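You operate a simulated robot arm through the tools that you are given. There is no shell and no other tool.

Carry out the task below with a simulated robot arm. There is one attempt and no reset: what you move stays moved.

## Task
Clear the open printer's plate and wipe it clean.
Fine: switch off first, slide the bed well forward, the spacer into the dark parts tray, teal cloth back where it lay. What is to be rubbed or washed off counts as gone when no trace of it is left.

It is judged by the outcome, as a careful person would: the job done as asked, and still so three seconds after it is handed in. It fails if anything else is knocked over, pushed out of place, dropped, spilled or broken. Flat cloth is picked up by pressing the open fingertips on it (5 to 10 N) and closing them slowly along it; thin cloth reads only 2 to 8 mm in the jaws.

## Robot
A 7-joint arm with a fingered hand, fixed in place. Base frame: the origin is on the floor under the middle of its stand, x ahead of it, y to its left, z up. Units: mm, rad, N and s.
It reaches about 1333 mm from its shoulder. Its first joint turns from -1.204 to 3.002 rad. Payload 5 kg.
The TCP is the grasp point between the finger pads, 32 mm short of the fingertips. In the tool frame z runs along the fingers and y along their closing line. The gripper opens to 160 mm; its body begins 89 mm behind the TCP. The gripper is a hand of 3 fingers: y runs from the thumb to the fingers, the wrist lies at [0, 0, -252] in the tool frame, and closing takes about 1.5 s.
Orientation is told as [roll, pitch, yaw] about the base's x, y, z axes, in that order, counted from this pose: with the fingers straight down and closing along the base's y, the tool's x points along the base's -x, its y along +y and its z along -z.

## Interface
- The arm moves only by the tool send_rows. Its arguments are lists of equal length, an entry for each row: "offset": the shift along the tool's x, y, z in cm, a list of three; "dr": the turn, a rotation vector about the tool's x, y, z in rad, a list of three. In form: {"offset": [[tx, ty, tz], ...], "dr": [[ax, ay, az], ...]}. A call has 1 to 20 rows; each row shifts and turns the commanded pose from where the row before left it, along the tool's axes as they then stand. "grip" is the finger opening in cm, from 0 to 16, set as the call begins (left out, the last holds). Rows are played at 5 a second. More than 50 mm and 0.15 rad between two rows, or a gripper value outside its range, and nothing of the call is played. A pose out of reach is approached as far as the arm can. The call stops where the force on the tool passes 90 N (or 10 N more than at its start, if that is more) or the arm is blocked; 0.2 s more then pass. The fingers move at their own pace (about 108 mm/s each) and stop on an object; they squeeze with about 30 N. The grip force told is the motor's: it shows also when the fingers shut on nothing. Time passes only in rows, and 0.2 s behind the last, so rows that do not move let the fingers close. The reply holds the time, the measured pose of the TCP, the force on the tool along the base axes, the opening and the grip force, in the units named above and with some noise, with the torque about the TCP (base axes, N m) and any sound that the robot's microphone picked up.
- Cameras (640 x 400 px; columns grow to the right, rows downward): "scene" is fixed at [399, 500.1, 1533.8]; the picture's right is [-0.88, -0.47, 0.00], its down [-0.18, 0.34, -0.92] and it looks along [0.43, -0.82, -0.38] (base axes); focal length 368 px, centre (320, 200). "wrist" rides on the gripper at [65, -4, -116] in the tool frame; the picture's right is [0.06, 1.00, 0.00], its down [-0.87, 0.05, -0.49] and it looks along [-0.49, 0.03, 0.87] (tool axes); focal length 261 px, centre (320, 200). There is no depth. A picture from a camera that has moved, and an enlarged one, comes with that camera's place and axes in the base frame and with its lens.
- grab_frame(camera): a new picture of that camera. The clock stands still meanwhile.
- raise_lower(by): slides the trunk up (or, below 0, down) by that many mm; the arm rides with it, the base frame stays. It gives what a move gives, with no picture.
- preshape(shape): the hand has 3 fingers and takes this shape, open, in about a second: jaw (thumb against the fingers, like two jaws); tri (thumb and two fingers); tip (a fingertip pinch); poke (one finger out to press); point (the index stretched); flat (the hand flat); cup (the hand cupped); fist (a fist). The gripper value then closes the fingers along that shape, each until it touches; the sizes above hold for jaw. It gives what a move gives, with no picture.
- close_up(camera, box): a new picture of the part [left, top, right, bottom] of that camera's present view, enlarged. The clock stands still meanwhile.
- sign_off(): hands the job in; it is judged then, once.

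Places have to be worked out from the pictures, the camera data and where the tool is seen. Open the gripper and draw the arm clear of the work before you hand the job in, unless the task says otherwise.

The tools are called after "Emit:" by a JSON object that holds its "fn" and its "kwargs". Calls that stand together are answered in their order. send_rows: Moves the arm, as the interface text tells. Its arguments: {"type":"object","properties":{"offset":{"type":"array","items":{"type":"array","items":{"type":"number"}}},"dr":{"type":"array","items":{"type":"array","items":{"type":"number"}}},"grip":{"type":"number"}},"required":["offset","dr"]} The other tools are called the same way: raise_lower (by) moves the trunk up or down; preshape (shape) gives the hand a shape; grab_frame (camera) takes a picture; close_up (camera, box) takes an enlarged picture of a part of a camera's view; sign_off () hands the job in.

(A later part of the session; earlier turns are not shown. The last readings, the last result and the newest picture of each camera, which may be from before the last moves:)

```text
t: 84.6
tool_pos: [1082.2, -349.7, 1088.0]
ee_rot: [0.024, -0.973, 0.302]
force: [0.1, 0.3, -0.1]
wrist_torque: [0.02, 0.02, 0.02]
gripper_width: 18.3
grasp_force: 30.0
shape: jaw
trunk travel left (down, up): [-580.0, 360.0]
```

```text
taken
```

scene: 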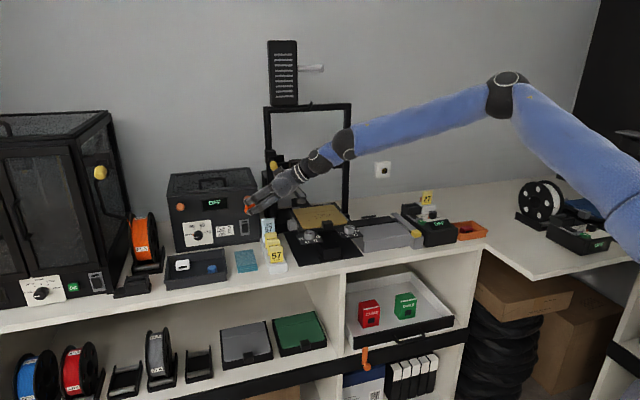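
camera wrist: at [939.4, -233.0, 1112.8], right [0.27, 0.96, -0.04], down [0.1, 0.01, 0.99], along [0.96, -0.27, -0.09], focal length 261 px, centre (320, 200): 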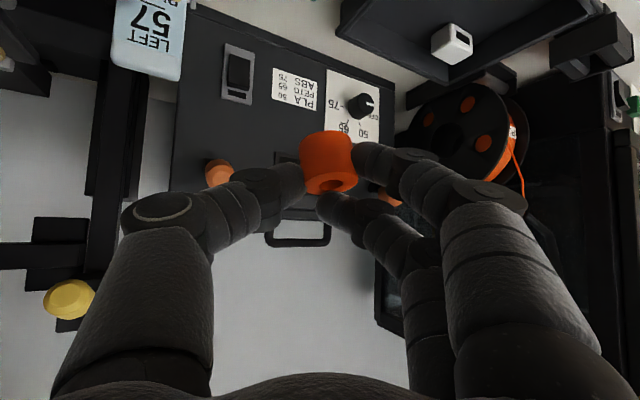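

Good. Now move toward the tray spot at hover height.

Emit:
{"fn": "send_rows", "kwargs": {"offset": [[-1.11, 3.085, 3.315], [-1.11, 3.085, 3.315], [-1.11, 3.085, 3.315], [-1.11, 3.085, 3.315]], "dr": [[0, 0, 0], [0, 0, 0], [0, 0, 0], [0, 0, 0]]}}

Emit:
{"fn": "grab_frame", "kwargs": {"camera": "wrist"}}

Emit:
{"fn": "close_up", "kwargs": {"camera": "scene", "box": [130, 180, 290, 300]}}

```text
t: 85.6
tool_pos: [1145.1, -208.7, 1062.7]
ee_rot: [0.022, -0.973, 0.301]
force: [-0.7, 0.0, 0.6]
wrist_torque: [-0.05, 0.03, -0.02]
gripper_width: 18.1
grasp_force: 30.1
shape: jaw
out of reach, approached as far as the arm can: row 4
trunk travel left (down, up): [-580.0, 360.0]
```

```text
taken
camera wrist: at [1019.6, -253.8, 1073.1], right [-0.35, 0.94, -0.04], down [0.06, 0.07, 1.0], along [0.94, 0.34, -0.08], focal length 261 px, centre (320, 200)
```

wrist: 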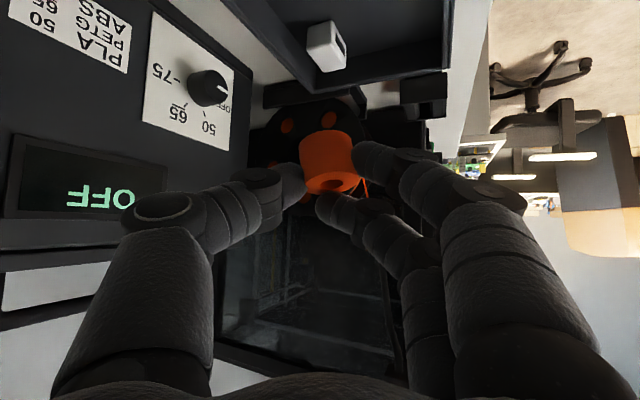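

```text
3.33 times, centred on (210, 240) of scene
camera zoom: at [399.0, 500.1, 1533.8], right [-0.88, -0.47, 0.0], down [-0.18, 0.34, -0.92], along [0.43, -0.82, -0.38], focal length 1228 px, centre (687, 67)
```

zoom: 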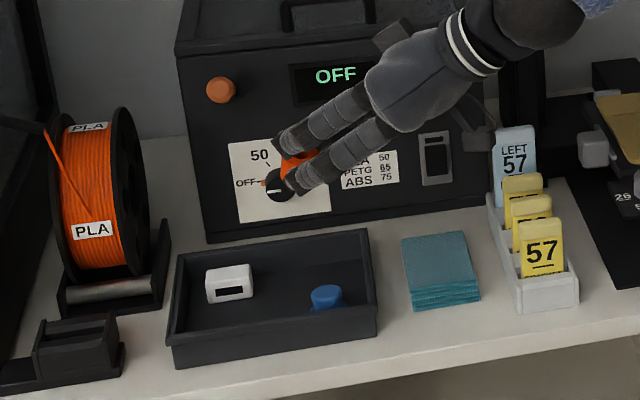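

The hand is nearly over the tray (its right half). A yaw of about 0 gives better finger clearance from the blue part at the back-right spot, so I'll turn back to yaw 0 and see if it is reached.

Emit:
{"fn": "send_rows", "kwargs": {"offset": [[0, -0.4, 0], [0, -0.5, 0]], "dr": [[0.124, 0, 0.0844], [0.124, 0, 0.0844]]}}

Emit:
{"fn": "grab_frame", "kwargs": {"camera": "wrist"}}

Emit:
{"fn": "close_up", "kwargs": {"camera": "scene", "box": [130, 180, 290, 300]}}

```text
t: 86.2
tool_pos: [1125.5, -234.3, 1066.2]
ee_rot: [0.025, -0.971, -0.002]
force: [-0.3, 0.4, -0.1]
wrist_torque: [0.02, -0.02, 0.02]
gripper_width: 18.3
grasp_force: 29.6
shape: jaw
out of reach, approached as far as the arm can: row 1, 2
trunk travel left (down, up): [-580.0, 360.0]
```

```text
taken
camera wrist: at [992.2, -241.1, 1078.3], right [-0.06, 1.0, -0.04], down [0.08, 0.04, 1.0], along [0.99, 0.05, -0.09], focal length 261 px, centre (320, 200)
```

wrist: 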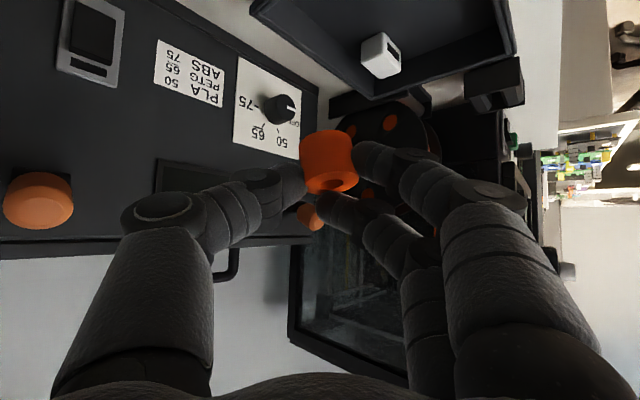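

```text
3.33 times, centred on (210, 240) of scene
camera zoom: at [399.0, 500.1, 1533.8], right [-0.88, -0.47, 0.0], down [-0.18, 0.34, -0.92], along [0.43, -0.82, -0.38], focal length 1228 px, centre (687, 67)
```

zoom: 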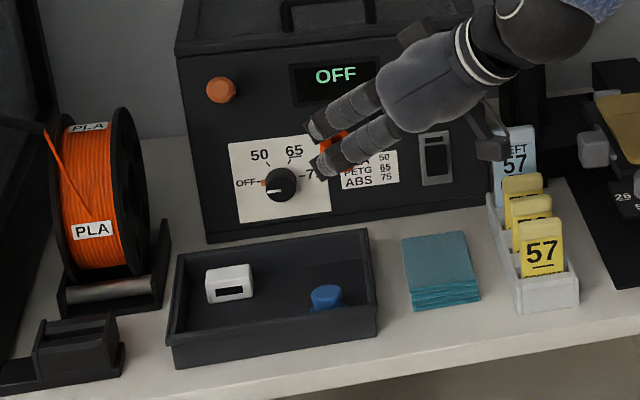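

The boundary seems to be on how far left along the bench the wrist can go (l≈475), so the best is to point the hand along the bench (yaw ≈ 0.7) with a flatter tilt of 1.1 rad. I'll rotate in place.

Emit:
{"fn": "send_rows", "kwargs": {"offset": [[0, 0, 0], [0, 0, 0], [0, 0, 0], [0, 0, 0], [0, 0, 0], [0, 0, 0]], "dr": [[0, -0.13, 0], [-0.1248, 0, -0.0635], [-0.1248, 0, -0.0635], [-0.1248, 0, -0.0635], [-0.1248, 0, -0.0635], [-0.1248, 0, -0.0635]]}}

Emit:
{"fn": "grab_frame", "kwargs": {"camera": "scene"}}

```text
t: 87.6
tool_pos: [1125.0, -233.5, 1066.4]
ee_rot: [0.023, -1.106, 0.702]
force: [0.0, -0.4, -0.4]
wrist_torque: [0.01, -0.03, 0.01]
gripper_width: 17.9
grasp_force: 29.8
shape: jaw
trunk travel left (down, up): [-580.0, 360.0]
```

```text
taken
```

scene: 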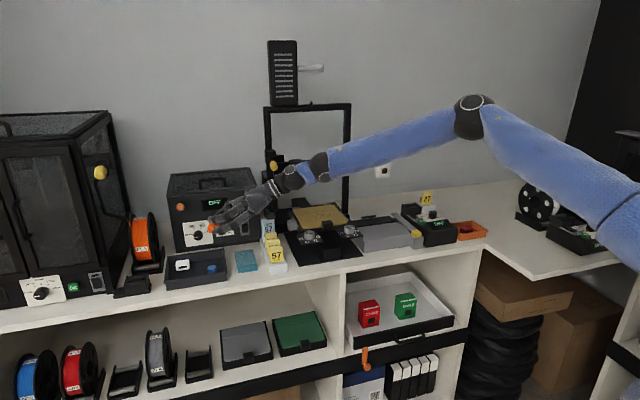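

Reached. Now I'll move so that the spacer is above the free spot at the middle-back of the tray.

Emit:
{"fn": "send_rows", "kwargs": {"offset": [[-1.155, -0.705, 2.98], [-1.155, -0.705, 2.98]], "dr": [[0, 0, 0], [0, 0, 0]]}}

Emit:
{"fn": "close_up", "kwargs": {"camera": "scene", "box": [130, 180, 290, 300]}}

Emit:
{"fn": "grab_frame", "kwargs": {"camera": "wrist"}}

```text
t: 88.2
tool_pos: [1154.4, -210.6, 1073.5]
ee_rot: [0.02, -1.108, 0.699]
force: [0.3, 0.2, 0.8]
wrist_torque: [-0.03, 0.0, 0.0]
gripper_width: 18.1
grasp_force: 29.6
shape: jaw
out of reach, approached as far as the arm can: row 2
trunk travel left (down, up): [-580.0, 360.0]
```

```text
3.33 times, centred on (210, 240) of scene
camera zoom: at [399.0, 500.1, 1533.8], right [-0.88, -0.47, 0.0], down [-0.18, 0.34, -0.92], along [0.43, -0.82, -0.38], focal length 1228 px, centre (687, 67)
```

zoom: 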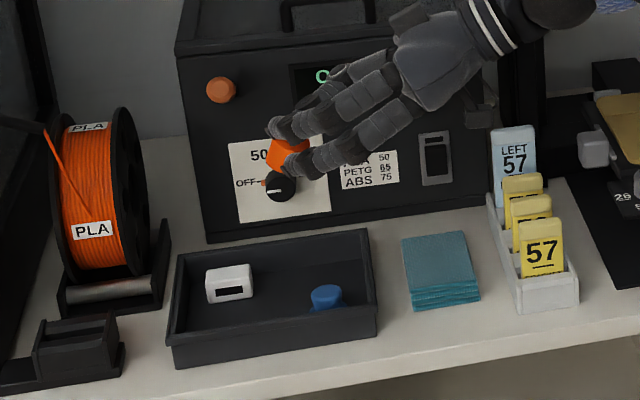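

```text
taken
camera wrist: at [1056.4, -300.7, 1066.7], right [-0.68, 0.73, -0.05], down [-0.07, 0.0, 1.0], along [0.73, 0.68, 0.05], focal length 261 px, centre (320, 200)
```

wrist: 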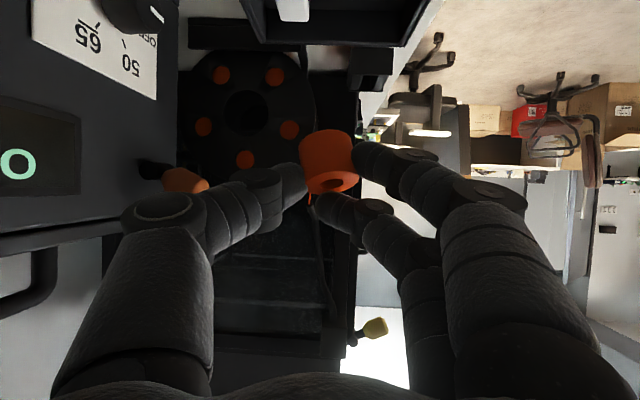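

Clipped a bit short. Combining both limits, a yaw of about 0.56 should allow the target; I'll rotate slightly and move the last 20 mm.

Emit:
{"fn": "send_rows", "kwargs": {"offset": [[0, 0, 0], [0.07, -0.2, 0.98], [0.07, -0.2, 0.98]], "dr": [[0.1244, 0, 0.0619], [0, 0, 0], [0, 0, 0]]}}

Emit:
{"fn": "close_up", "kwargs": {"camera": "scene", "box": [130, 180, 290, 300]}}

```text
t: 89.0
tool_pos: [1161.0, -206.2, 1066.9]
ee_rot: [0.021, -1.107, 0.561]
force: [-0.6, 0.2, -0.4]
wrist_torque: [0.0, -0.01, -0.03]
gripper_width: 18.1
grasp_force: 30.1
shape: jaw
out of reach, approached as far as the arm can: row 3
trunk travel left (down, up): [-580.0, 360.0]
```

```text
3.33 times, centred on (210, 240) of scene
camera zoom: at [399.0, 500.1, 1533.8], right [-0.88, -0.47, 0.0], down [-0.18, 0.34, -0.92], along [0.43, -0.82, -0.38], focal length 1228 px, centre (687, 67)
```

zoom: 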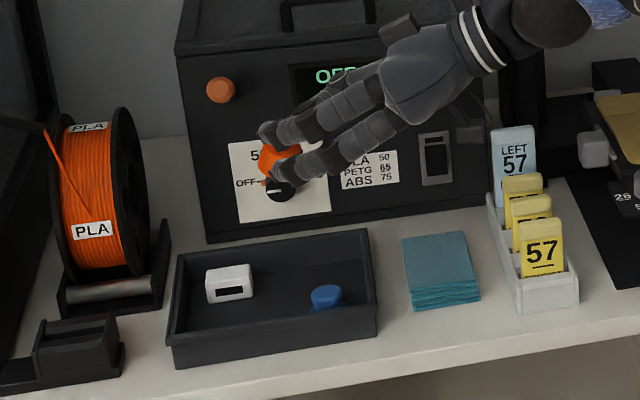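

The spacer is now above (l≈698, f≈-972), between the white part and the blue one. Before lowering with the trunk I'll check the wrist camera's clearance over the cloth and stand.

Emit:
{"fn": "close_up", "kwargs": {"camera": "scene", "box": [190, 190, 290, 280]}}

```text
4.44 times, centred on (240, 235) of scene
camera zoom: at [399.0, 500.1, 1533.8], right [-0.88, -0.47, 0.0], down [-0.18, 0.34, -0.92], along [0.43, -0.82, -0.38], focal length 1637 px, centre (676, 44)
```

zoom: 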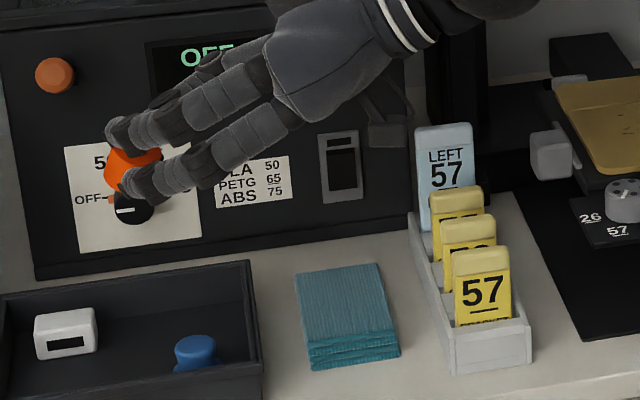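

Clearances work out (camera box about 9 mm over the cloth at the end, wrist well over the cards). I'll lower with the trunk in stages.

Emit:
{"fn": "raise_lower", "kwargs": {"by": -90}}

Emit:
{"fn": "close_up", "kwargs": {"camera": "scene", "box": [150, 200, 290, 300]}}

```text
t: 90.2
tool_pos: [1161.6, -207.1, 975.1]
ee_rot: [0.021, -1.104, 0.562]
force: [-0.3, 0.0, 0.3]
wrist_torque: [-0.01, 0.02, -0.03]
gripper_width: 18.0
grasp_force: 30.0
shape: jaw
trunk travel left (down, up): [-490.0, 450.0]
```

```text
4.00 times, centred on (220, 250) of scene
camera zoom: at [399.0, 500.1, 1533.8], right [-0.88, -0.47, 0.0], down [-0.18, 0.34, -0.92], along [0.43, -0.82, -0.38], focal length 1474 px, centre (720, 0)
```

zoom: 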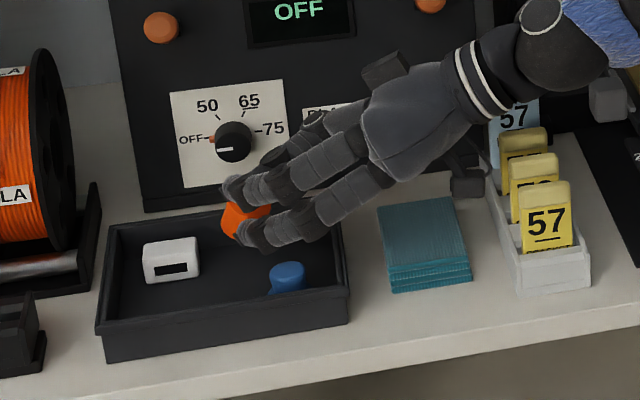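

Looks good; the hand passes above the blue part. Lowering 24 mm more, then checking.

Emit:
{"fn": "raise_lower", "kwargs": {"by": -24}}

Emit:
{"fn": "close_up", "kwargs": {"camera": "scene", "box": [165, 230, 255, 295]}}

Emit:
{"fn": "grab_frame", "kwargs": {"camera": "wrist"}}

```text
t: 90.9
tool_pos: [1161.4, -207.1, 952.0]
ee_rot: [0.021, -1.105, 0.562]
force: [0.3, 0.9, -0.2]
wrist_torque: [0.05, -0.03, 0.02]
gripper_width: 18.1
grasp_force: 29.4
shape: jaw
trunk travel left (down, up): [-466.0, 474.0]
```

```text
6.15 times, centred on (210, 262) of scene
camera zoom: at [399.0, 500.1, 1533.8], right [-0.88, -0.47, 0.0], down [-0.18, 0.34, -0.92], along [0.43, -0.82, -0.38], focal length 2267 px, centre (997, -185)
```

zoom: 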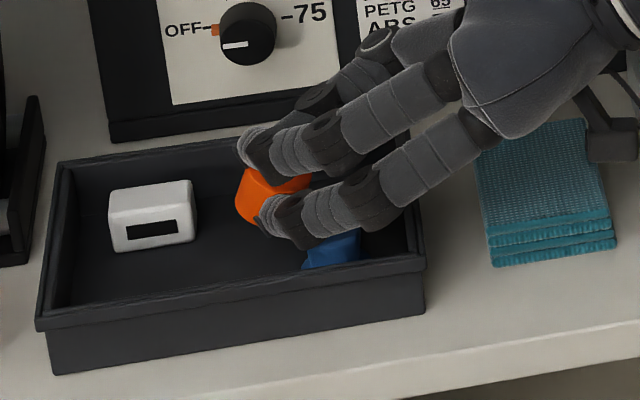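

```text
taken
camera wrist: at [1052.7, -282.7, 946.1], right [-0.57, 0.82, -0.05], down [-0.07, 0.01, 1.0], along [0.82, 0.57, 0.05], focal length 261 px, centre (320, 200)
```

wrist: 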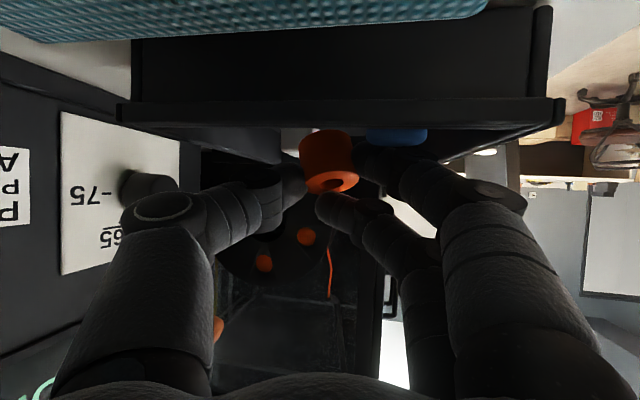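

The wrist view shows finger A directly over the blue part, with only ~8 mm between. I'll shift 20 mm toward the back of the tray (away from it) before lowering further.

Emit:
{"fn": "send_rows", "kwargs": {"offset": [[-0.1, -0.975, 0.2], [-0.1, -0.975, 0.2]], "dr": [[0, 0, 0], [0, 0, 0]]}}

Emit:
{"fn": "close_up", "kwargs": {"camera": "scene", "box": [165, 230, 255, 295]}}

Emit:
{"fn": "grab_frame", "kwargs": {"camera": "wrist"}}

```text
t: 91.5
tool_pos: [1170.2, -223.6, 954.0]
ee_rot: [0.023, -1.104, 0.563]
force: [0.3, -0.4, -0.3]
wrist_torque: [0.0, 0.05, -0.03]
gripper_width: 18.0
grasp_force: 30.7
shape: jaw
out of reach, approached as far as the arm can: row 1, 2
trunk travel left (down, up): [-466.0, 474.0]
```

```text
6.15 times, centred on (210, 262) of scene
camera zoom: at [399.0, 500.1, 1533.8], right [-0.88, -0.47, 0.0], down [-0.18, 0.34, -0.92], along [0.43, -0.82, -0.38], focal length 2267 px, centre (997, -185)
```

zoom: 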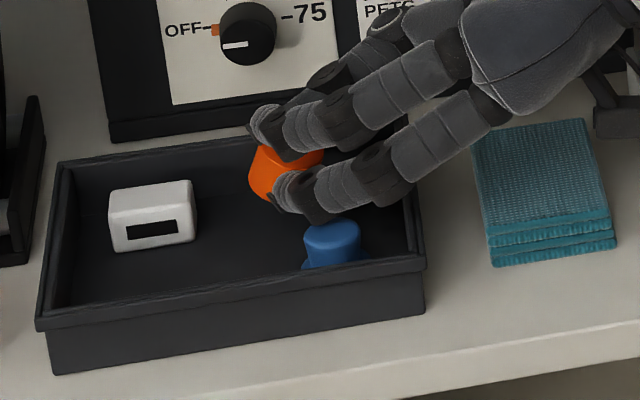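

```text
taken
camera wrist: at [1060.8, -300.1, 948.0], right [-0.57, 0.82, -0.05], down [-0.06, 0.01, 1.0], along [0.82, 0.57, 0.05], focal length 261 px, centre (320, 200)
```

wrist: 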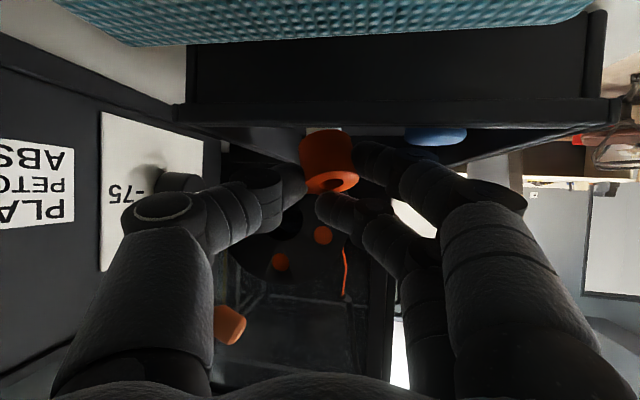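

Finger A is now beside the blue part. Lowering 8 mm more.

Emit:
{"fn": "raise_lower", "kwargs": {"by": -8}}

Emit:
{"fn": "close_up", "kwargs": {"camera": "scene", "box": [185, 235, 245, 280]}}

Emit:
{"fn": "close_up", "kwargs": {"camera": "wrist", "box": [220, 80, 480, 220]}}

```text
t: 92.1
tool_pos: [1170.2, -224.1, 948.7]
ee_rot: [0.022, -1.106, 0.562]
force: [0.6, -0.5, 5.4]
wrist_torque: [0.23, 0.12, 0.01]
gripper_width: 18.2
grasp_force: 29.7
shape: jaw
trunk travel left (down, up): [-458.0, 482.0]
```

```text
8.89 times, centred on (215, 258) of scene
camera zoom: at [399.0, 500.1, 1533.8], right [-0.88, -0.47, 0.0], down [-0.18, 0.34, -0.92], along [0.43, -0.82, -0.38], focal length 3275 px, centre (1253, -311)
```

zoom: 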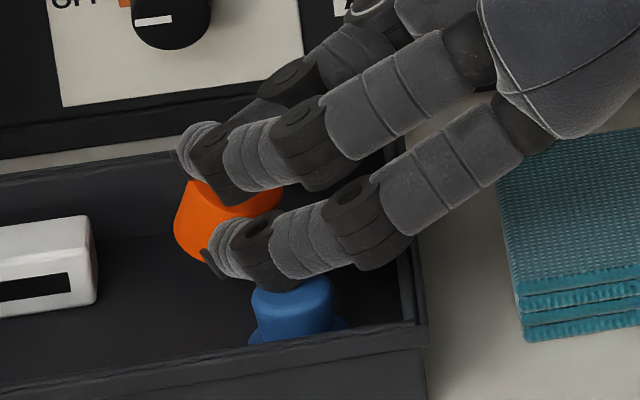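

```text
2.46 times, centred on (350, 150) of wrist
camera zoom: at [1060.8, -299.8, 941.7], right [-0.57, 0.82, -0.05], down [-0.07, 0.01, 1.0], along [0.82, 0.57, 0.05], focal length 642 px, centre (246, 323)
```

zoom: 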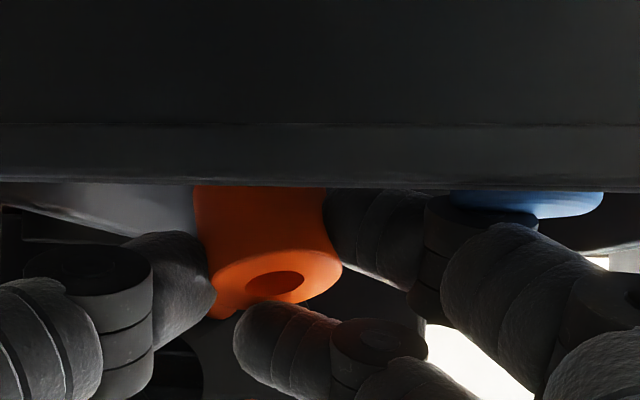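

The 5 N contact computes to about (1148, -181), i.e. finger A's knuckle is resting on the blue part. I'll raise 6 mm, shift another 12 mm toward the back, and recheck.

Emit:
{"fn": "raise_lower", "kwargs": {"by": 7}}

Emit:
{"fn": "send_rows", "kwargs": {"offset": [[-0.05, -0.6, 0.0], [-0.05, -0.6, 0.0]], "dr": [[0, 0, 0], [0, 0, 0]]}}

Emit:
{"fn": "close_up", "kwargs": {"camera": "scene", "box": [185, 235, 245, 280]}}

```text
t: 92.7
tool_pos: [1170.6, -224.5, 951.4]
ee_rot: [0.023, -1.105, 0.561]
force: [-0.1, 0.4, -0.3]
wrist_torque: [0.02, -0.01, 0.0]
gripper_width: 18.1
grasp_force: 30.0
shape: jaw
trunk travel left (down, up): [-465.0, 475.0]
```

```text
t: 93.2
tool_pos: [1175.2, -234.6, 956.3]
ee_rot: [0.021, -1.103, 0.562]
force: [0.4, 0.5, 0.6]
wrist_torque: [-0.02, -0.02, -0.02]
gripper_width: 18.3
grasp_force: 30.2
shape: jaw
trunk travel left (down, up): [-465.0, 475.0]
```

```text
8.89 times, centred on (215, 258) of scene
camera zoom: at [399.0, 500.1, 1533.8], right [-0.88, -0.47, 0.0], down [-0.18, 0.34, -0.92], along [0.43, -0.82, -0.38], focal length 3275 px, centre (1253, -311)
```

zoom: 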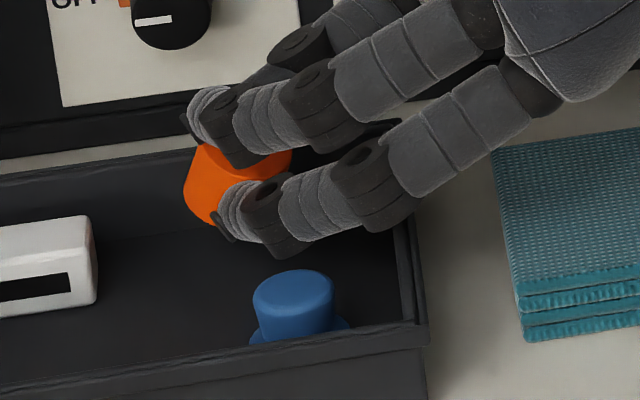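

Now well clear of the blue part. Lowering 10 mm again.

Emit:
{"fn": "raise_lower", "kwargs": {"by": -10}}

Emit:
{"fn": "close_up", "kwargs": {"camera": "scene", "box": [185, 235, 245, 280]}}

```text
t: 93.8
tool_pos: [1175.7, -235.2, 945.2]
ee_rot: [0.021, -1.103, 0.561]
force: [0.5, -1.5, 0.6]
wrist_torque: [0.01, 0.03, 0.0]
gripper_width: 18.1
grasp_force: 29.9
shape: jaw
trunk travel left (down, up): [-455.0, 485.0]
```

```text
8.89 times, centred on (215, 258) of scene
camera zoom: at [399.0, 500.1, 1533.8], right [-0.88, -0.47, 0.0], down [-0.18, 0.34, -0.92], along [0.43, -0.82, -0.38], focal length 3275 px, centre (1253, -311)
```

zoom: 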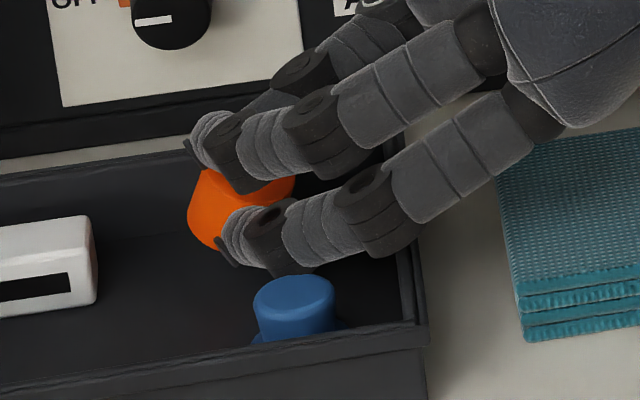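

No contact yet. 4 mm more.

Emit:
{"fn": "raise_lower", "kwargs": {"by": -4}}

Emit:
{"fn": "close_up", "kwargs": {"camera": "scene", "box": [185, 235, 245, 280]}}

```text
t: 94.4
tool_pos: [1173.6, -233.8, 941.2]
ee_rot: [0.02, -1.106, 0.562]
force: [-0.3, -0.2, 1.0]
wrist_torque: [0.01, 0.02, 0.01]
gripper_width: 18.2
grasp_force: 30.1
shape: jaw
trunk travel left (down, up): [-451.0, 489.0]
```

```text
8.89 times, centred on (215, 258) of scene
camera zoom: at [399.0, 500.1, 1533.8], right [-0.88, -0.47, 0.0], down [-0.18, 0.34, -0.92], along [0.43, -0.82, -0.38], focal length 3275 px, centre (1253, -311)
```

zoom: 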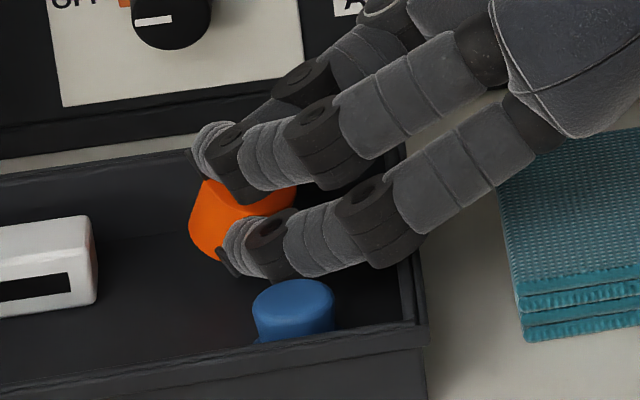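

Spacer is within a few mm of the tray floor with no contact elsewhere. I'll open the fingers just a little to release it.

Emit:
{"fn": "send_rows", "kwargs": {"grip": 2.4, "offset": [[0, 0, 0], [0, 0, 0], [0, 0, 0]], "dr": [[0, 0, 0], [0, 0, 0], [0, 0, 0]]}}

Emit:
{"fn": "close_up", "kwargs": {"camera": "scene", "box": [185, 235, 245, 280]}}

```text
t: 95.2
tool_pos: [1174.5, -233.8, 941.2]
ee_rot: [0.021, -1.106, 0.561]
force: [-3.4, 2.5, 0.0]
wrist_torque: [0.02, 0.04, 0.04]
gripper_width: 24.2
grasp_force: 0.1
shape: jaw
trunk travel left (down, up): [-451.0, 489.0]
```

```text
8.89 times, centred on (215, 258) of scene
camera zoom: at [399.0, 500.1, 1533.8], right [-0.88, -0.47, 0.0], down [-0.18, 0.34, -0.92], along [0.43, -0.82, -0.38], focal length 3275 px, centre (1253, -311)
```

zoom: 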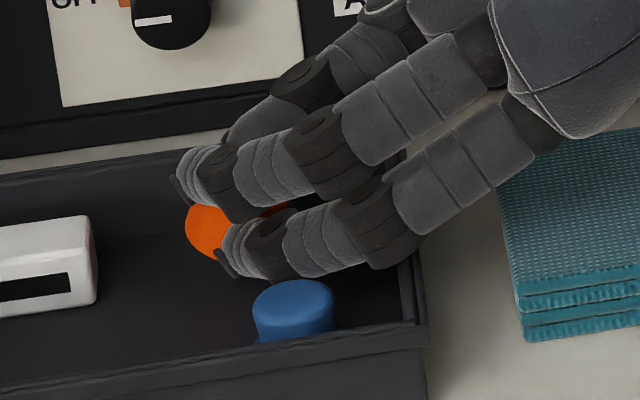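

Released (grip force 0), with the thumb lightly touching the tray's back wall. I'll rise straight up and see whether the spacer stays.

Emit:
{"fn": "raise_lower", "kwargs": {"by": 25}}

Emit:
{"fn": "close_up", "kwargs": {"camera": "scene", "box": [165, 225, 255, 290]}}

```text
t: 95.9
tool_pos: [1176.1, -235.5, 963.7]
ee_rot: [0.021, -1.104, 0.561]
force: [0.3, 1.4, 0.2]
wrist_torque: [0.02, -0.05, 0.0]
gripper_width: 24.6
grasp_force: 0.1
shape: jaw
trunk travel left (down, up): [-476.0, 464.0]
```

```text
6.15 times, centred on (210, 258) of scene
camera zoom: at [399.0, 500.1, 1533.8], right [-0.88, -0.47, 0.0], down [-0.18, 0.34, -0.92], along [0.43, -0.82, -0.38], focal length 2267 px, centre (997, -154)
```

zoom: 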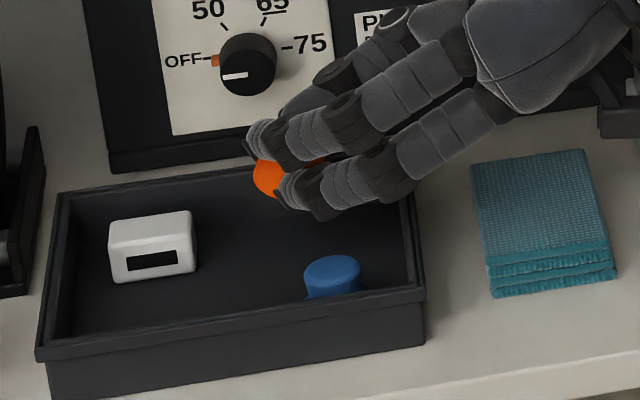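

The spacer came up with the fingers; the opening was still too small. I'll go back down, shift 3 mm away from the back wall and open slightly more.

Emit:
{"fn": "raise_lower", "kwargs": {"by": -24}}

Emit:
{"fn": "send_rows", "kwargs": {"grip": 2.9, "offset": [[0.03, 0.3, -0.06], [0, 0, 0], [0, 0, 0]], "dr": [[0, 0, 0], [0, 0, 0], [0, 0, 0]]}}

Emit:
{"fn": "close_up", "kwargs": {"camera": "scene", "box": [185, 235, 245, 280]}}

```text
t: 96.6
tool_pos: [1174.2, -234.6, 944.6]
ee_rot: [0.022, -1.107, 0.563]
force: [-1.4, 1.5, 6.7]
wrist_torque: [-0.06, -0.18, 0.06]
gripper_width: 24.6
grasp_force: 0.1
shape: jaw
trunk travel left (down, up): [-452.0, 488.0]
```

```text
t: 97.4
tool_pos: [1173.1, -232.0, 942.4]
ee_rot: [0.022, -1.104, 0.562]
force: [-2.1, 1.2, -1.3]
wrist_torque: [0.03, 0.07, 0.03]
gripper_width: 28.3
grasp_force: 0.1
shape: jaw
trunk travel left (down, up): [-452.0, 488.0]
```

```text
8.89 times, centred on (215, 258) of scene
camera zoom: at [399.0, 500.1, 1533.8], right [-0.88, -0.47, 0.0], down [-0.18, 0.34, -0.92], along [0.43, -0.82, -0.38], focal length 3275 px, centre (1253, -311)
```

zoom: 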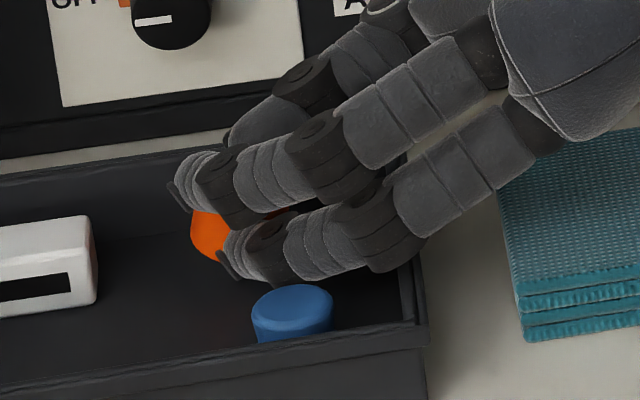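

Fingers now at 28 mm. Lifting again to see if the spacer stays in the tray.

Emit:
{"fn": "raise_lower", "kwargs": {"by": 25}}

Emit:
{"fn": "close_up", "kwargs": {"camera": "scene", "box": [165, 225, 255, 290]}}

```text
t: 98.1
tool_pos: [1172.7, -231.6, 965.6]
ee_rot: [0.023, -1.104, 0.561]
force: [-0.4, 0.8, 0.1]
wrist_torque: [0.0, -0.02, 0.01]
gripper_width: 28.8
grasp_force: 0.1
shape: jaw
trunk travel left (down, up): [-477.0, 463.0]
```

```text
6.15 times, centred on (210, 258) of scene
camera zoom: at [399.0, 500.1, 1533.8], right [-0.88, -0.47, 0.0], down [-0.18, 0.34, -0.92], along [0.43, -0.82, -0.38], focal length 2267 px, centre (997, -154)
```

zoom: 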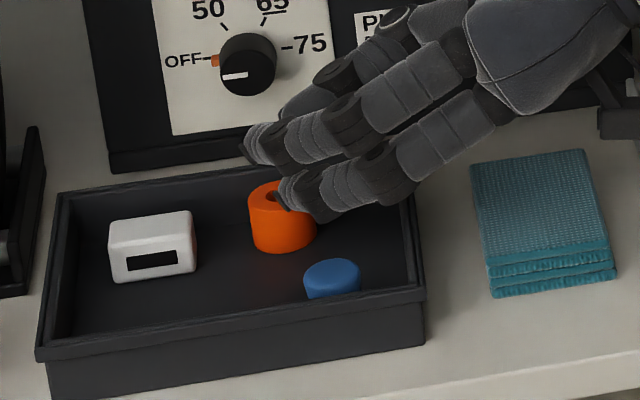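

The spacer stands upright in the tray and everything else is in place. Now the cloth: I'll rise, move back over it (centre about l=560, f=-975), turn the hand more upright (tilt 0.5, yaw 0.25) and open to 6 cm.

Emit:
{"fn": "raise_lower", "kwargs": {"by": 60}}

Emit:
{"fn": "send_rows", "kwargs": {"offset": [[1.61, -0.19, -3.18], [1.61, -0.19, -3.18], [1.61, -0.19, -3.18], [0, 0, 0], [0, 0, 0], [0, 0, 0]], "dr": [[0, 0, 0], [0, 0, 0], [0, 0, 0], [0.0926, 0, 0.0467], [0.0926, 0, 0.0467], [0.0926, 0, 0.0467]]}}

Emit:
{"fn": "send_rows", "kwargs": {"grip": 6.0, "offset": [[0, 0, 0], [0, 0, 0], [0, 0, 0], [0, 0, 0], [0, 0, 0]], "dr": [[0, 0.1208, 0], [0, 0.1208, 0], [0, 0.1208, 0], [0, 0.1208, 0], [0, 0.1208, 0]]}}

Emit:
{"fn": "grab_frame", "kwargs": {"camera": "wrist"}}

Emit:
{"fn": "close_up", "kwargs": {"camera": "scene", "box": [160, 180, 300, 290]}}

```text
t: 99.1
tool_pos: [1173.2, -232.5, 1027.5]
ee_rot: [0.023, -1.103, 0.56]
force: [-0.2, 1.0, -0.6]
wrist_torque: [0.03, 0.01, 0.01]
gripper_width: 28.8
grasp_force: 0.1
shape: jaw
trunk travel left (down, up): [-537.0, 403.0]
```

```text
t: 100.5
tool_pos: [1086.3, -294.1, 1027.8]
ee_rot: [0.02, -1.103, 0.25]
force: [0.1, 0.4, -0.6]
wrist_torque: [0.0, 0.02, -0.02]
gripper_width: 29.0
grasp_force: 0.0
shape: jaw
trunk travel left (down, up): [-537.0, 403.0]
```

```text
t: 101.7
tool_pos: [1079.3, -300.2, 1026.9]
ee_rot: [0.013, -0.5, 0.262]
force: [0.3, 0.6, 0.5]
wrist_torque: [0.0, -0.03, 0.02]
gripper_width: 59.5
grasp_force: 0.0
shape: jaw
out of reach, approached as far as the arm can: row 5
trunk travel left (down, up): [-537.0, 403.0]
```

```text
taken
camera wrist: at [971.8, -335.4, 1096.6], right [-0.32, 0.95, -0.02], down [0.5, 0.18, 0.85], along [0.81, 0.26, -0.53], focal length 261 px, centre (320, 200)
```

wrist: 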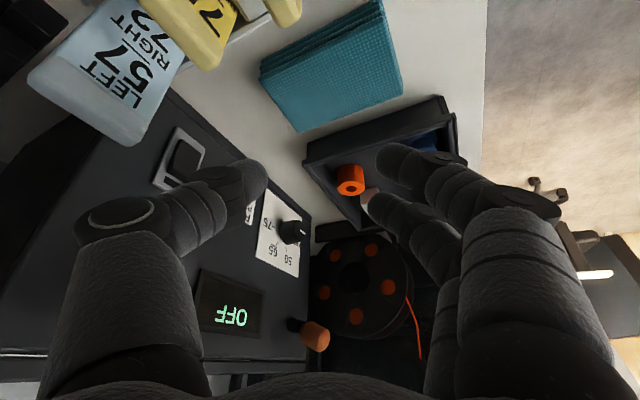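

```text
3.64 times, centred on (230, 235) of scene
camera zoom: at [399.0, 500.1, 1533.8], right [-0.88, -0.47, 0.0], down [-0.18, 0.34, -0.92], along [0.43, -0.82, -0.38], focal length 1340 px, centre (647, 73)
```

zoom: 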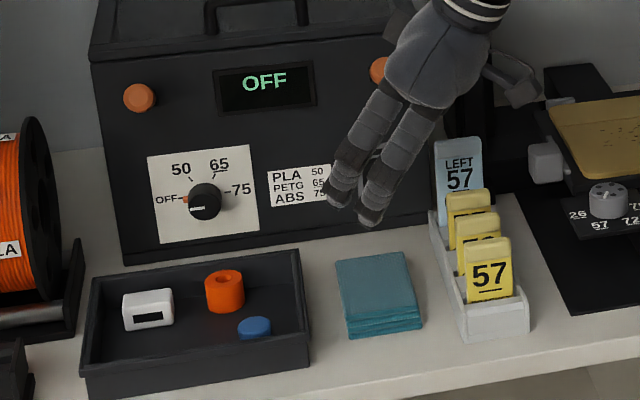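

The view is clear: spacer, white and blue parts lie in the tray; the cloth's centre is near (1089, -291) with its top around z 909. The fingertips are right above it, so I'll set 5 cm opening and descend with the trunk.

Emit:
{"fn": "send_rows", "kwargs": {"grip": 5.0, "offset": [[0, 0, 0], [0, 0, 0]], "dr": [[0, 0, 0], [0, 0, 0]]}}

Emit:
{"fn": "raise_lower", "kwargs": {"by": -58}}

Emit:
{"fn": "grab_frame", "kwargs": {"camera": "wrist"}}

Emit:
{"fn": "close_up", "kwargs": {"camera": "scene", "box": [200, 210, 300, 290]}}

```text
t: 102.3
tool_pos: [1078.4, -298.0, 1026.7]
ee_rot: [0.011, -0.503, 0.263]
force: [0.0, 0.0, 0.7]
wrist_torque: [-0.03, -0.02, 0.02]
gripper_width: 50.6
grasp_force: 0.1
shape: jaw
trunk travel left (down, up): [-537.0, 403.0]
```

```text
t: 103.3
tool_pos: [1078.7, -299.5, 969.6]
ee_rot: [0.012, -0.502, 0.264]
force: [0.7, -0.4, 0.7]
wrist_torque: [0.0, -0.01, -0.03]
gripper_width: 50.3
grasp_force: 0.1
shape: jaw
trunk travel left (down, up): [-479.0, 461.0]
```

```text
taken
camera wrist: at [971.4, -333.9, 1039.7], right [-0.32, 0.95, -0.02], down [0.49, 0.18, 0.85], along [0.81, 0.26, -0.53], focal length 261 px, centre (320, 200)
```

wrist: 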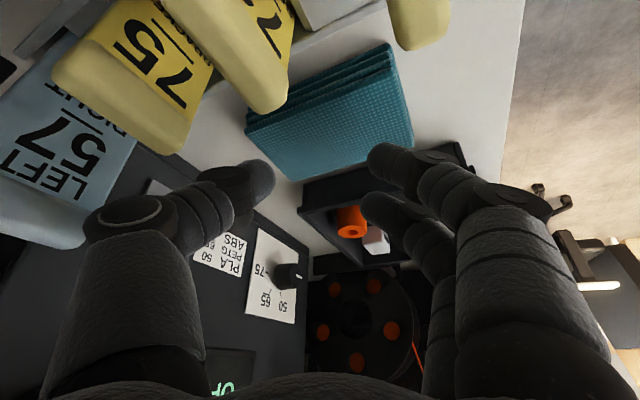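

```text
5.00 times, centred on (250, 250) of scene
camera zoom: at [399.0, 500.1, 1533.8], right [-0.88, -0.47, 0.0], down [-0.18, 0.34, -0.92], along [0.43, -0.82, -0.38], focal length 1842 px, centre (670, -50)
```

zoom: 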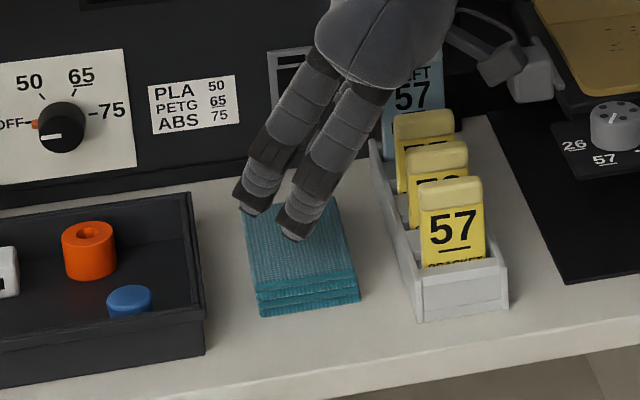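

Both fingertips are over the cloth. Lowering in small steps until contact.

Emit:
{"fn": "raise_lower", "kwargs": {"by": -10}}

Emit:
{"fn": "raise_lower", "kwargs": {"by": -4}}

```text
t: 103.8
tool_pos: [1077.7, -300.3, 958.3]
ee_rot: [0.011, -0.502, 0.263]
force: [-0.8, 0.1, 0.5]
wrist_torque: [-0.01, -0.01, 0.0]
gripper_width: 50.4
grasp_force: 0.1
shape: jaw
trunk travel left (down, up): [-469.0, 471.0]
```

```text
t: 104.4
tool_pos: [1079.7, -299.3, 955.6]
ee_rot: [0.013, -0.503, 0.264]
force: [0.6, -0.2, -0.7]
wrist_torque: [0.01, -0.01, 0.01]
gripper_width: 50.5
grasp_force: 0.1
shape: jaw
trunk travel left (down, up): [-465.0, 475.0]
```

No contact yet at 955.6; going on in 3 mm steps.

Emit:
{"fn": "raise_lower", "kwargs": {"by": -4}}

Emit:
{"fn": "close_up", "kwargs": {"camera": "scene", "box": [220, 235, 270, 275]}}

```text
t: 104.9
tool_pos: [1079.8, -298.6, 954.9]
ee_rot: [0.01, -0.504, 0.267]
force: [2.3, 1.9, 11.4]
wrist_torque: [0.44, 0.05, -0.08]
gripper_width: 50.7
grasp_force: 0.1
shape: jaw
trunk travel left (down, up): [-461.0, 479.0]
```

```text
10.00 times, centred on (245, 255) of scene
camera zoom: at [399.0, 500.1, 1533.8], right [-0.88, -0.47, 0.0], down [-0.18, 0.34, -0.92], along [0.43, -0.82, -0.38], focal length 3684 px, centre (1070, -350)
```

zoom: 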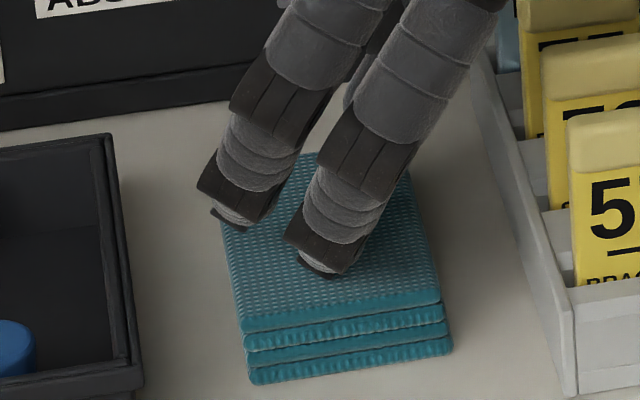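

Contact of 11 N, but the torque shows only finger A touches. I'll ease up 3 mm and roll the hand slightly so that the thumb comes down too.

Emit:
{"fn": "raise_lower", "kwargs": {"by": 4}}

Emit:
{"fn": "send_rows", "kwargs": {"offset": [[0, 0, 0]], "dr": [[-0.06, 0, 0]]}}

Emit:
{"fn": "raise_lower", "kwargs": {"by": -4}}

```text
t: 105.4
tool_pos: [1079.0, -299.9, 953.3]
ee_rot: [0.012, -0.501, 0.264]
force: [1.1, -0.1, 3.1]
wrist_torque: [0.12, 0.04, 0.0]
gripper_width: 50.5
grasp_force: 0.1
shape: jaw
trunk travel left (down, up): [-465.0, 475.0]
```

```text
t: 105.8
tool_pos: [1079.2, -300.4, 953.4]
ee_rot: [0.074, -0.5, 0.263]
force: [0.3, -0.5, 0.4]
wrist_torque: [-0.01, 0.03, -0.01]
gripper_width: 50.3
grasp_force: 0.0
shape: jaw
trunk travel left (down, up): [-465.0, 475.0]
```

```text
t: 106.4
tool_pos: [1078.6, -299.2, 950.6]
ee_rot: [0.071, -0.503, 0.262]
force: [1.8, 0.0, 7.9]
wrist_torque: [0.26, 0.06, -0.07]
gripper_width: 50.5
grasp_force: 0.1
shape: jaw
trunk travel left (down, up): [-461.0, 479.0]
```

Still mostly finger A (contact arm 33 mm). I'll roll another 0.08 rad.

Emit:
{"fn": "raise_lower", "kwargs": {"by": 4}}

Emit:
{"fn": "send_rows", "kwargs": {"offset": [[0, 0, 0]], "dr": [[-0.08, 0, 0]]}}

Emit:
{"fn": "raise_lower", "kwargs": {"by": -6}}

Emit:
{"fn": "close_up", "kwargs": {"camera": "scene", "box": [220, 235, 270, 275]}}

```text
t: 106.9
tool_pos: [1080.0, -300.4, 953.1]
ee_rot: [0.071, -0.501, 0.264]
force: [-0.1, 0.0, 0.0]
wrist_torque: [-0.04, -0.01, 0.0]
gripper_width: 50.4
grasp_force: 0.0
shape: jaw
trunk travel left (down, up): [-465.0, 475.0]
```

```text
t: 107.3
tool_pos: [1078.8, -300.2, 954.8]
ee_rot: [0.153, -0.501, 0.265]
force: [-0.6, -0.1, -0.3]
wrist_torque: [-0.02, 0.01, -0.01]
gripper_width: 50.2
grasp_force: 0.1
shape: jaw
trunk travel left (down, up): [-465.0, 475.0]
```

```text
t: 107.8
tool_pos: [1079.5, -299.4, 953.2]
ee_rot: [0.152, -0.504, 0.263]
force: [4.0, -1.4, 13.7]
wrist_torque: [-0.46, -0.44, 0.09]
gripper_width: 50.6
grasp_force: 0.1
shape: jaw
trunk travel left (down, up): [-459.0, 481.0]
```

```text
10.00 times, centred on (245, 255) of scene
camera zoom: at [399.0, 500.1, 1533.8], right [-0.88, -0.47, 0.0], down [-0.18, 0.34, -0.92], along [0.43, -0.82, -0.38], focal length 3684 px, centre (1070, -350)
```

zoom: 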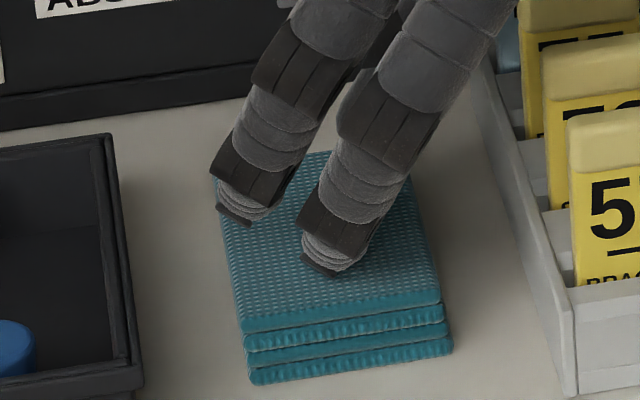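

Now the thumb alone touches, so the right roll lies between. I'll go back 0.05 rad and press again.

Emit:
{"fn": "raise_lower", "kwargs": {"by": 6}}

Emit:
{"fn": "send_rows", "kwargs": {"offset": [[0, 0, 0]], "dr": [[0.052, 0, 0]]}}

Emit:
{"fn": "raise_lower", "kwargs": {"by": -7}}

```text
t: 108.4
tool_pos: [1078.8, -299.4, 952.7]
ee_rot: [0.152, -0.499, 0.264]
force: [-0.4, -0.4, -0.7]
wrist_torque: [0.01, -0.01, 0.02]
gripper_width: 50.0
grasp_force: 0.1
shape: jaw
trunk travel left (down, up): [-465.0, 475.0]
```

```text
t: 108.8
tool_pos: [1078.4, -300.1, 954.7]
ee_rot: [0.1, -0.502, 0.263]
force: [0.0, 0.4, 0.6]
wrist_torque: [0.0, -0.03, -0.04]
gripper_width: 50.0
grasp_force: 0.0
shape: jaw
trunk travel left (down, up): [-465.0, 475.0]
```

```text
t: 109.3
tool_pos: [1078.0, -299.7, 950.9]
ee_rot: [0.099, -0.504, 0.264]
force: [1.6, -0.1, 12.4]
wrist_torque: [0.15, 0.01, -0.02]
gripper_width: 50.6
grasp_force: 0.1
shape: jaw
trunk travel left (down, up): [-458.0, 482.0]
```

Both fingertips now press (about 8 N and 4 N). I'll ease 1 mm and start closing slowly in small steps.

Emit:
{"fn": "raise_lower", "kwargs": {"by": 1}}

Emit:
{"fn": "send_rows", "kwargs": {"grip": 4.5, "offset": [[0, 0, 0]], "dr": [[0, 0, 0]]}}

Emit:
{"fn": "send_rows", "kwargs": {"grip": 4.0, "offset": [[0, 0, 0]], "dr": [[0, 0, 0]]}}

```text
t: 109.9
tool_pos: [1078.6, -299.9, 950.4]
ee_rot: [0.099, -0.505, 0.265]
force: [4.5, -0.4, 13.9]
wrist_torque: [0.12, -0.1, -0.07]
gripper_width: 51.0
grasp_force: 0.1
shape: jaw
trunk travel left (down, up): [-459.0, 481.0]
```

```text
t: 110.3
tool_pos: [1078.3, -298.7, 950.1]
ee_rot: [0.101, -0.504, 0.265]
force: [1.5, 3.1, 14.3]
wrist_torque: [0.66, 0.08, -0.13]
gripper_width: 30.4
grasp_force: 8.3
shape: jaw
trunk travel left (down, up): [-459.0, 481.0]
```

```text
t: 110.7
tool_pos: [1077.9, -300.7, 949.9]
ee_rot: [0.099, -0.502, 0.266]
force: [1.3, 2.8, 15.4]
wrist_torque: [0.58, 0.19, -0.03]
gripper_width: 41.7
grasp_force: 0.1
shape: jaw
trunk travel left (down, up): [-459.0, 481.0]
```

Force is rising to 15 N; I'll ease up 2 mm and look before continuing.

Emit:
{"fn": "raise_lower", "kwargs": {"by": 2}}

Emit:
{"fn": "close_up", "kwargs": {"camera": "scene", "box": [220, 235, 270, 275]}}

Emit:
{"fn": "close_up", "kwargs": {"camera": "wrist", "box": [210, 60, 450, 240]}}

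```text
t: 111.2
tool_pos: [1079.1, -301.3, 951.5]
ee_rot: [0.099, -0.501, 0.264]
force: [-1.1, 1.0, 9.3]
wrist_torque: [0.37, 0.16, -0.01]
gripper_width: 41.9
grasp_force: 0.0
shape: jaw
trunk travel left (down, up): [-461.0, 479.0]
```

```text
10.00 times, centred on (245, 255) of scene
camera zoom: at [399.0, 500.1, 1533.8], right [-0.88, -0.47, 0.0], down [-0.18, 0.34, -0.92], along [0.43, -0.82, -0.38], focal length 3684 px, centre (1070, -350)
```

zoom: 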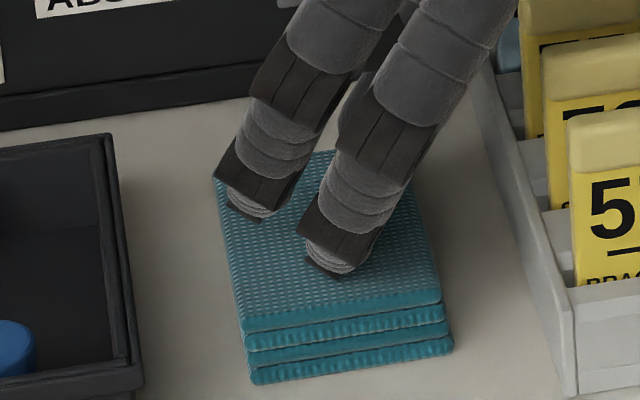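

```text
2.22 times, centred on (330, 150) of wrist
camera zoom: at [973.5, -344.6, 1020.9], right [-0.36, 0.93, 0.06], down [0.5, 0.14, 0.85], along [0.79, 0.33, -0.52], focal length 579 px, centre (298, 311)
```

zoom: 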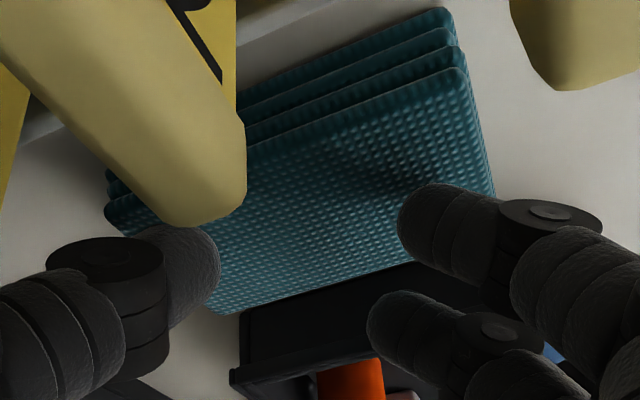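

The thumb sits right on the cloth's back edge. I'll lift 5 mm, shift 14 mm forward (toward the robot) to centre the fingers on the cloth, reopen to 5 cm and press again.

Emit:
{"fn": "raise_lower", "kwargs": {"by": 6}}

Emit:
{"fn": "send_rows", "kwargs": {"grip": 5.0, "offset": [[0.43, 1.22, -0.2], [0, 0, 0]], "dr": [[0, 0, 0], [0, 0, 0]]}}

Emit:
{"fn": "close_up", "kwargs": {"camera": "wrist", "box": [210, 60, 450, 240]}}

```text
t: 111.7
tool_pos: [1078.3, -301.7, 954.2]
ee_rot: [0.1, -0.503, 0.263]
force: [0.3, -0.7, -0.6]
wrist_torque: [0.0, 0.02, -0.01]
gripper_width: 39.8
grasp_force: 0.1
shape: jaw
trunk travel left (down, up): [-467.0, 473.0]
```

```text
t: 112.3
tool_pos: [1070.5, -292.3, 956.4]
ee_rot: [0.099, -0.499, 0.263]
force: [-0.6, -0.1, 1.1]
wrist_torque: [-0.02, 0.02, 0.03]
gripper_width: 49.7
grasp_force: 0.1
shape: jaw
trunk travel left (down, up): [-467.0, 473.0]
```

```text
2.22 times, centred on (330, 150) of wrist
camera zoom: at [966.2, -335.1, 1026.8], right [-0.36, 0.93, 0.06], down [0.51, 0.14, 0.85], along [0.79, 0.33, -0.52], focal length 579 px, centre (298, 311)
```

zoom: 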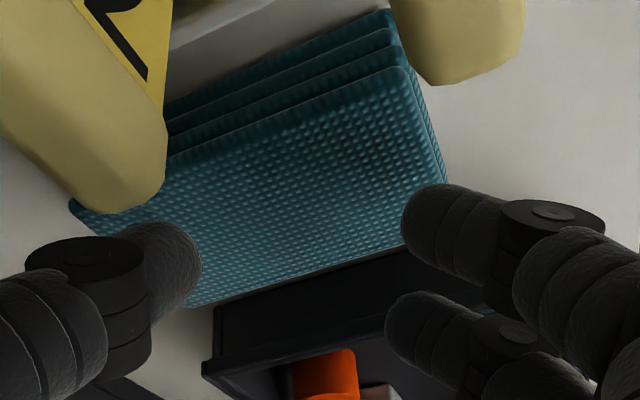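

Let me check the fingertip positions on the cloth from the scene camera.

Emit:
{"fn": "close_up", "kwargs": {"camera": "scene", "box": [220, 235, 270, 275]}}

```text
10.00 times, centred on (245, 255) of scene
camera zoom: at [399.0, 500.1, 1533.8], right [-0.88, -0.47, 0.0], down [-0.18, 0.34, -0.92], along [0.43, -0.82, -0.38], focal length 3684 px, centre (1070, -350)
```

zoom: 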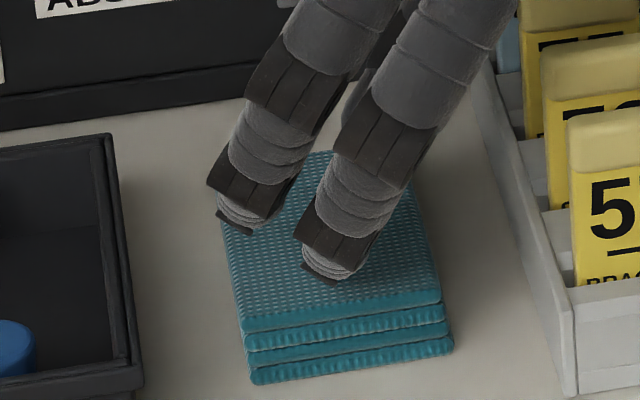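

From this side, the fingers are well placed on the cloth's middle. Press down again.

Emit:
{"fn": "raise_lower", "kwargs": {"by": -6}}

```text
t: 112.9
tool_pos: [1072.1, -289.9, 952.6]
ee_rot: [0.1, -0.503, 0.264]
force: [0.4, 0.3, -0.4]
wrist_torque: [0.01, -0.04, -0.05]
gripper_width: 49.9
grasp_force: 0.1
shape: jaw
trunk travel left (down, up): [-461.0, 479.0]
```

Emit:
{"fn": "raise_lower", "kwargs": {"by": -3}}

```text
t: 113.4
tool_pos: [1071.1, -290.3, 952.0]
ee_rot: [0.099, -0.504, 0.264]
force: [0.7, 1.0, 10.4]
wrist_torque: [0.21, 0.02, -0.01]
gripper_width: 50.4
grasp_force: 0.1
shape: jaw
trunk travel left (down, up): [-458.0, 482.0]
```

10 N with both fingertips in contact. Closing slowly now.

Emit:
{"fn": "send_rows", "kwargs": {"grip": 4.7, "offset": [[0, 0, 0]], "dr": [[0, 0, 0]]}}

Emit:
{"fn": "send_rows", "kwargs": {"grip": 4.4, "offset": [[0, 0, 0]], "dr": [[0, 0, 0]]}}

Emit:
{"fn": "send_rows", "kwargs": {"grip": 4.1, "offset": [[0, 0, 0]], "dr": [[0, 0, 0]]}}

Emit:
{"fn": "send_rows", "kwargs": {"grip": 3.8, "offset": [[0, 0, 0]], "dr": [[0, 0, 0]]}}

```text
t: 113.8
tool_pos: [1070.3, -289.3, 951.1]
ee_rot: [0.099, -0.501, 0.265]
force: [1.6, 4.2, 12.1]
wrist_torque: [0.66, 0.01, -0.15]
gripper_width: 29.9
grasp_force: 7.6
shape: jaw
trunk travel left (down, up): [-458.0, 482.0]
```

```text
t: 114.2
tool_pos: [1069.8, -289.0, 951.1]
ee_rot: [0.099, -0.502, 0.266]
force: [1.9, 2.3, 14.7]
wrist_torque: [0.56, 0.13, -0.11]
gripper_width: 44.8
grasp_force: 0.0
shape: jaw
trunk travel left (down, up): [-458.0, 482.0]
```

```text
t: 114.6
tool_pos: [1069.9, -290.6, 951.4]
ee_rot: [0.099, -0.504, 0.266]
force: [0.6, 6.4, 14.9]
wrist_torque: [0.7, 0.24, -0.07]
gripper_width: 22.8
grasp_force: 11.8
shape: jaw
trunk travel left (down, up): [-458.0, 482.0]
```

```text
t: 115.0
tool_pos: [1070.2, -289.1, 950.4]
ee_rot: [0.098, -0.506, 0.265]
force: [0.7, 3.3, 16.3]
wrist_torque: [0.67, 0.2, -0.07]
gripper_width: 39.7
grasp_force: 0.1
shape: jaw
trunk travel left (down, up): [-458.0, 482.0]
```

Force is creeping up on finger A. I'll ease 2 mm, roll a little more toward the thumb and continue.

Emit:
{"fn": "raise_lower", "kwargs": {"by": 2}}

Emit:
{"fn": "send_rows", "kwargs": {"offset": [[0, 0, 0]], "dr": [[-0.035, 0, 0]]}}

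```text
t: 115.5
tool_pos: [1070.0, -290.3, 951.8]
ee_rot: [0.099, -0.502, 0.265]
force: [-1.5, 2.7, 10.4]
wrist_torque: [0.49, 0.19, -0.02]
gripper_width: 40.1
grasp_force: 0.0
shape: jaw
trunk travel left (down, up): [-460.0, 480.0]
```

```text
t: 115.9
tool_pos: [1069.9, -291.3, 951.0]
ee_rot: [0.132, -0.503, 0.265]
force: [0.8, 0.3, 7.2]
wrist_torque: [-0.1, -0.09, 0.0]
gripper_width: 38.7
grasp_force: 0.0
shape: jaw
trunk travel left (down, up): [-460.0, 480.0]
```

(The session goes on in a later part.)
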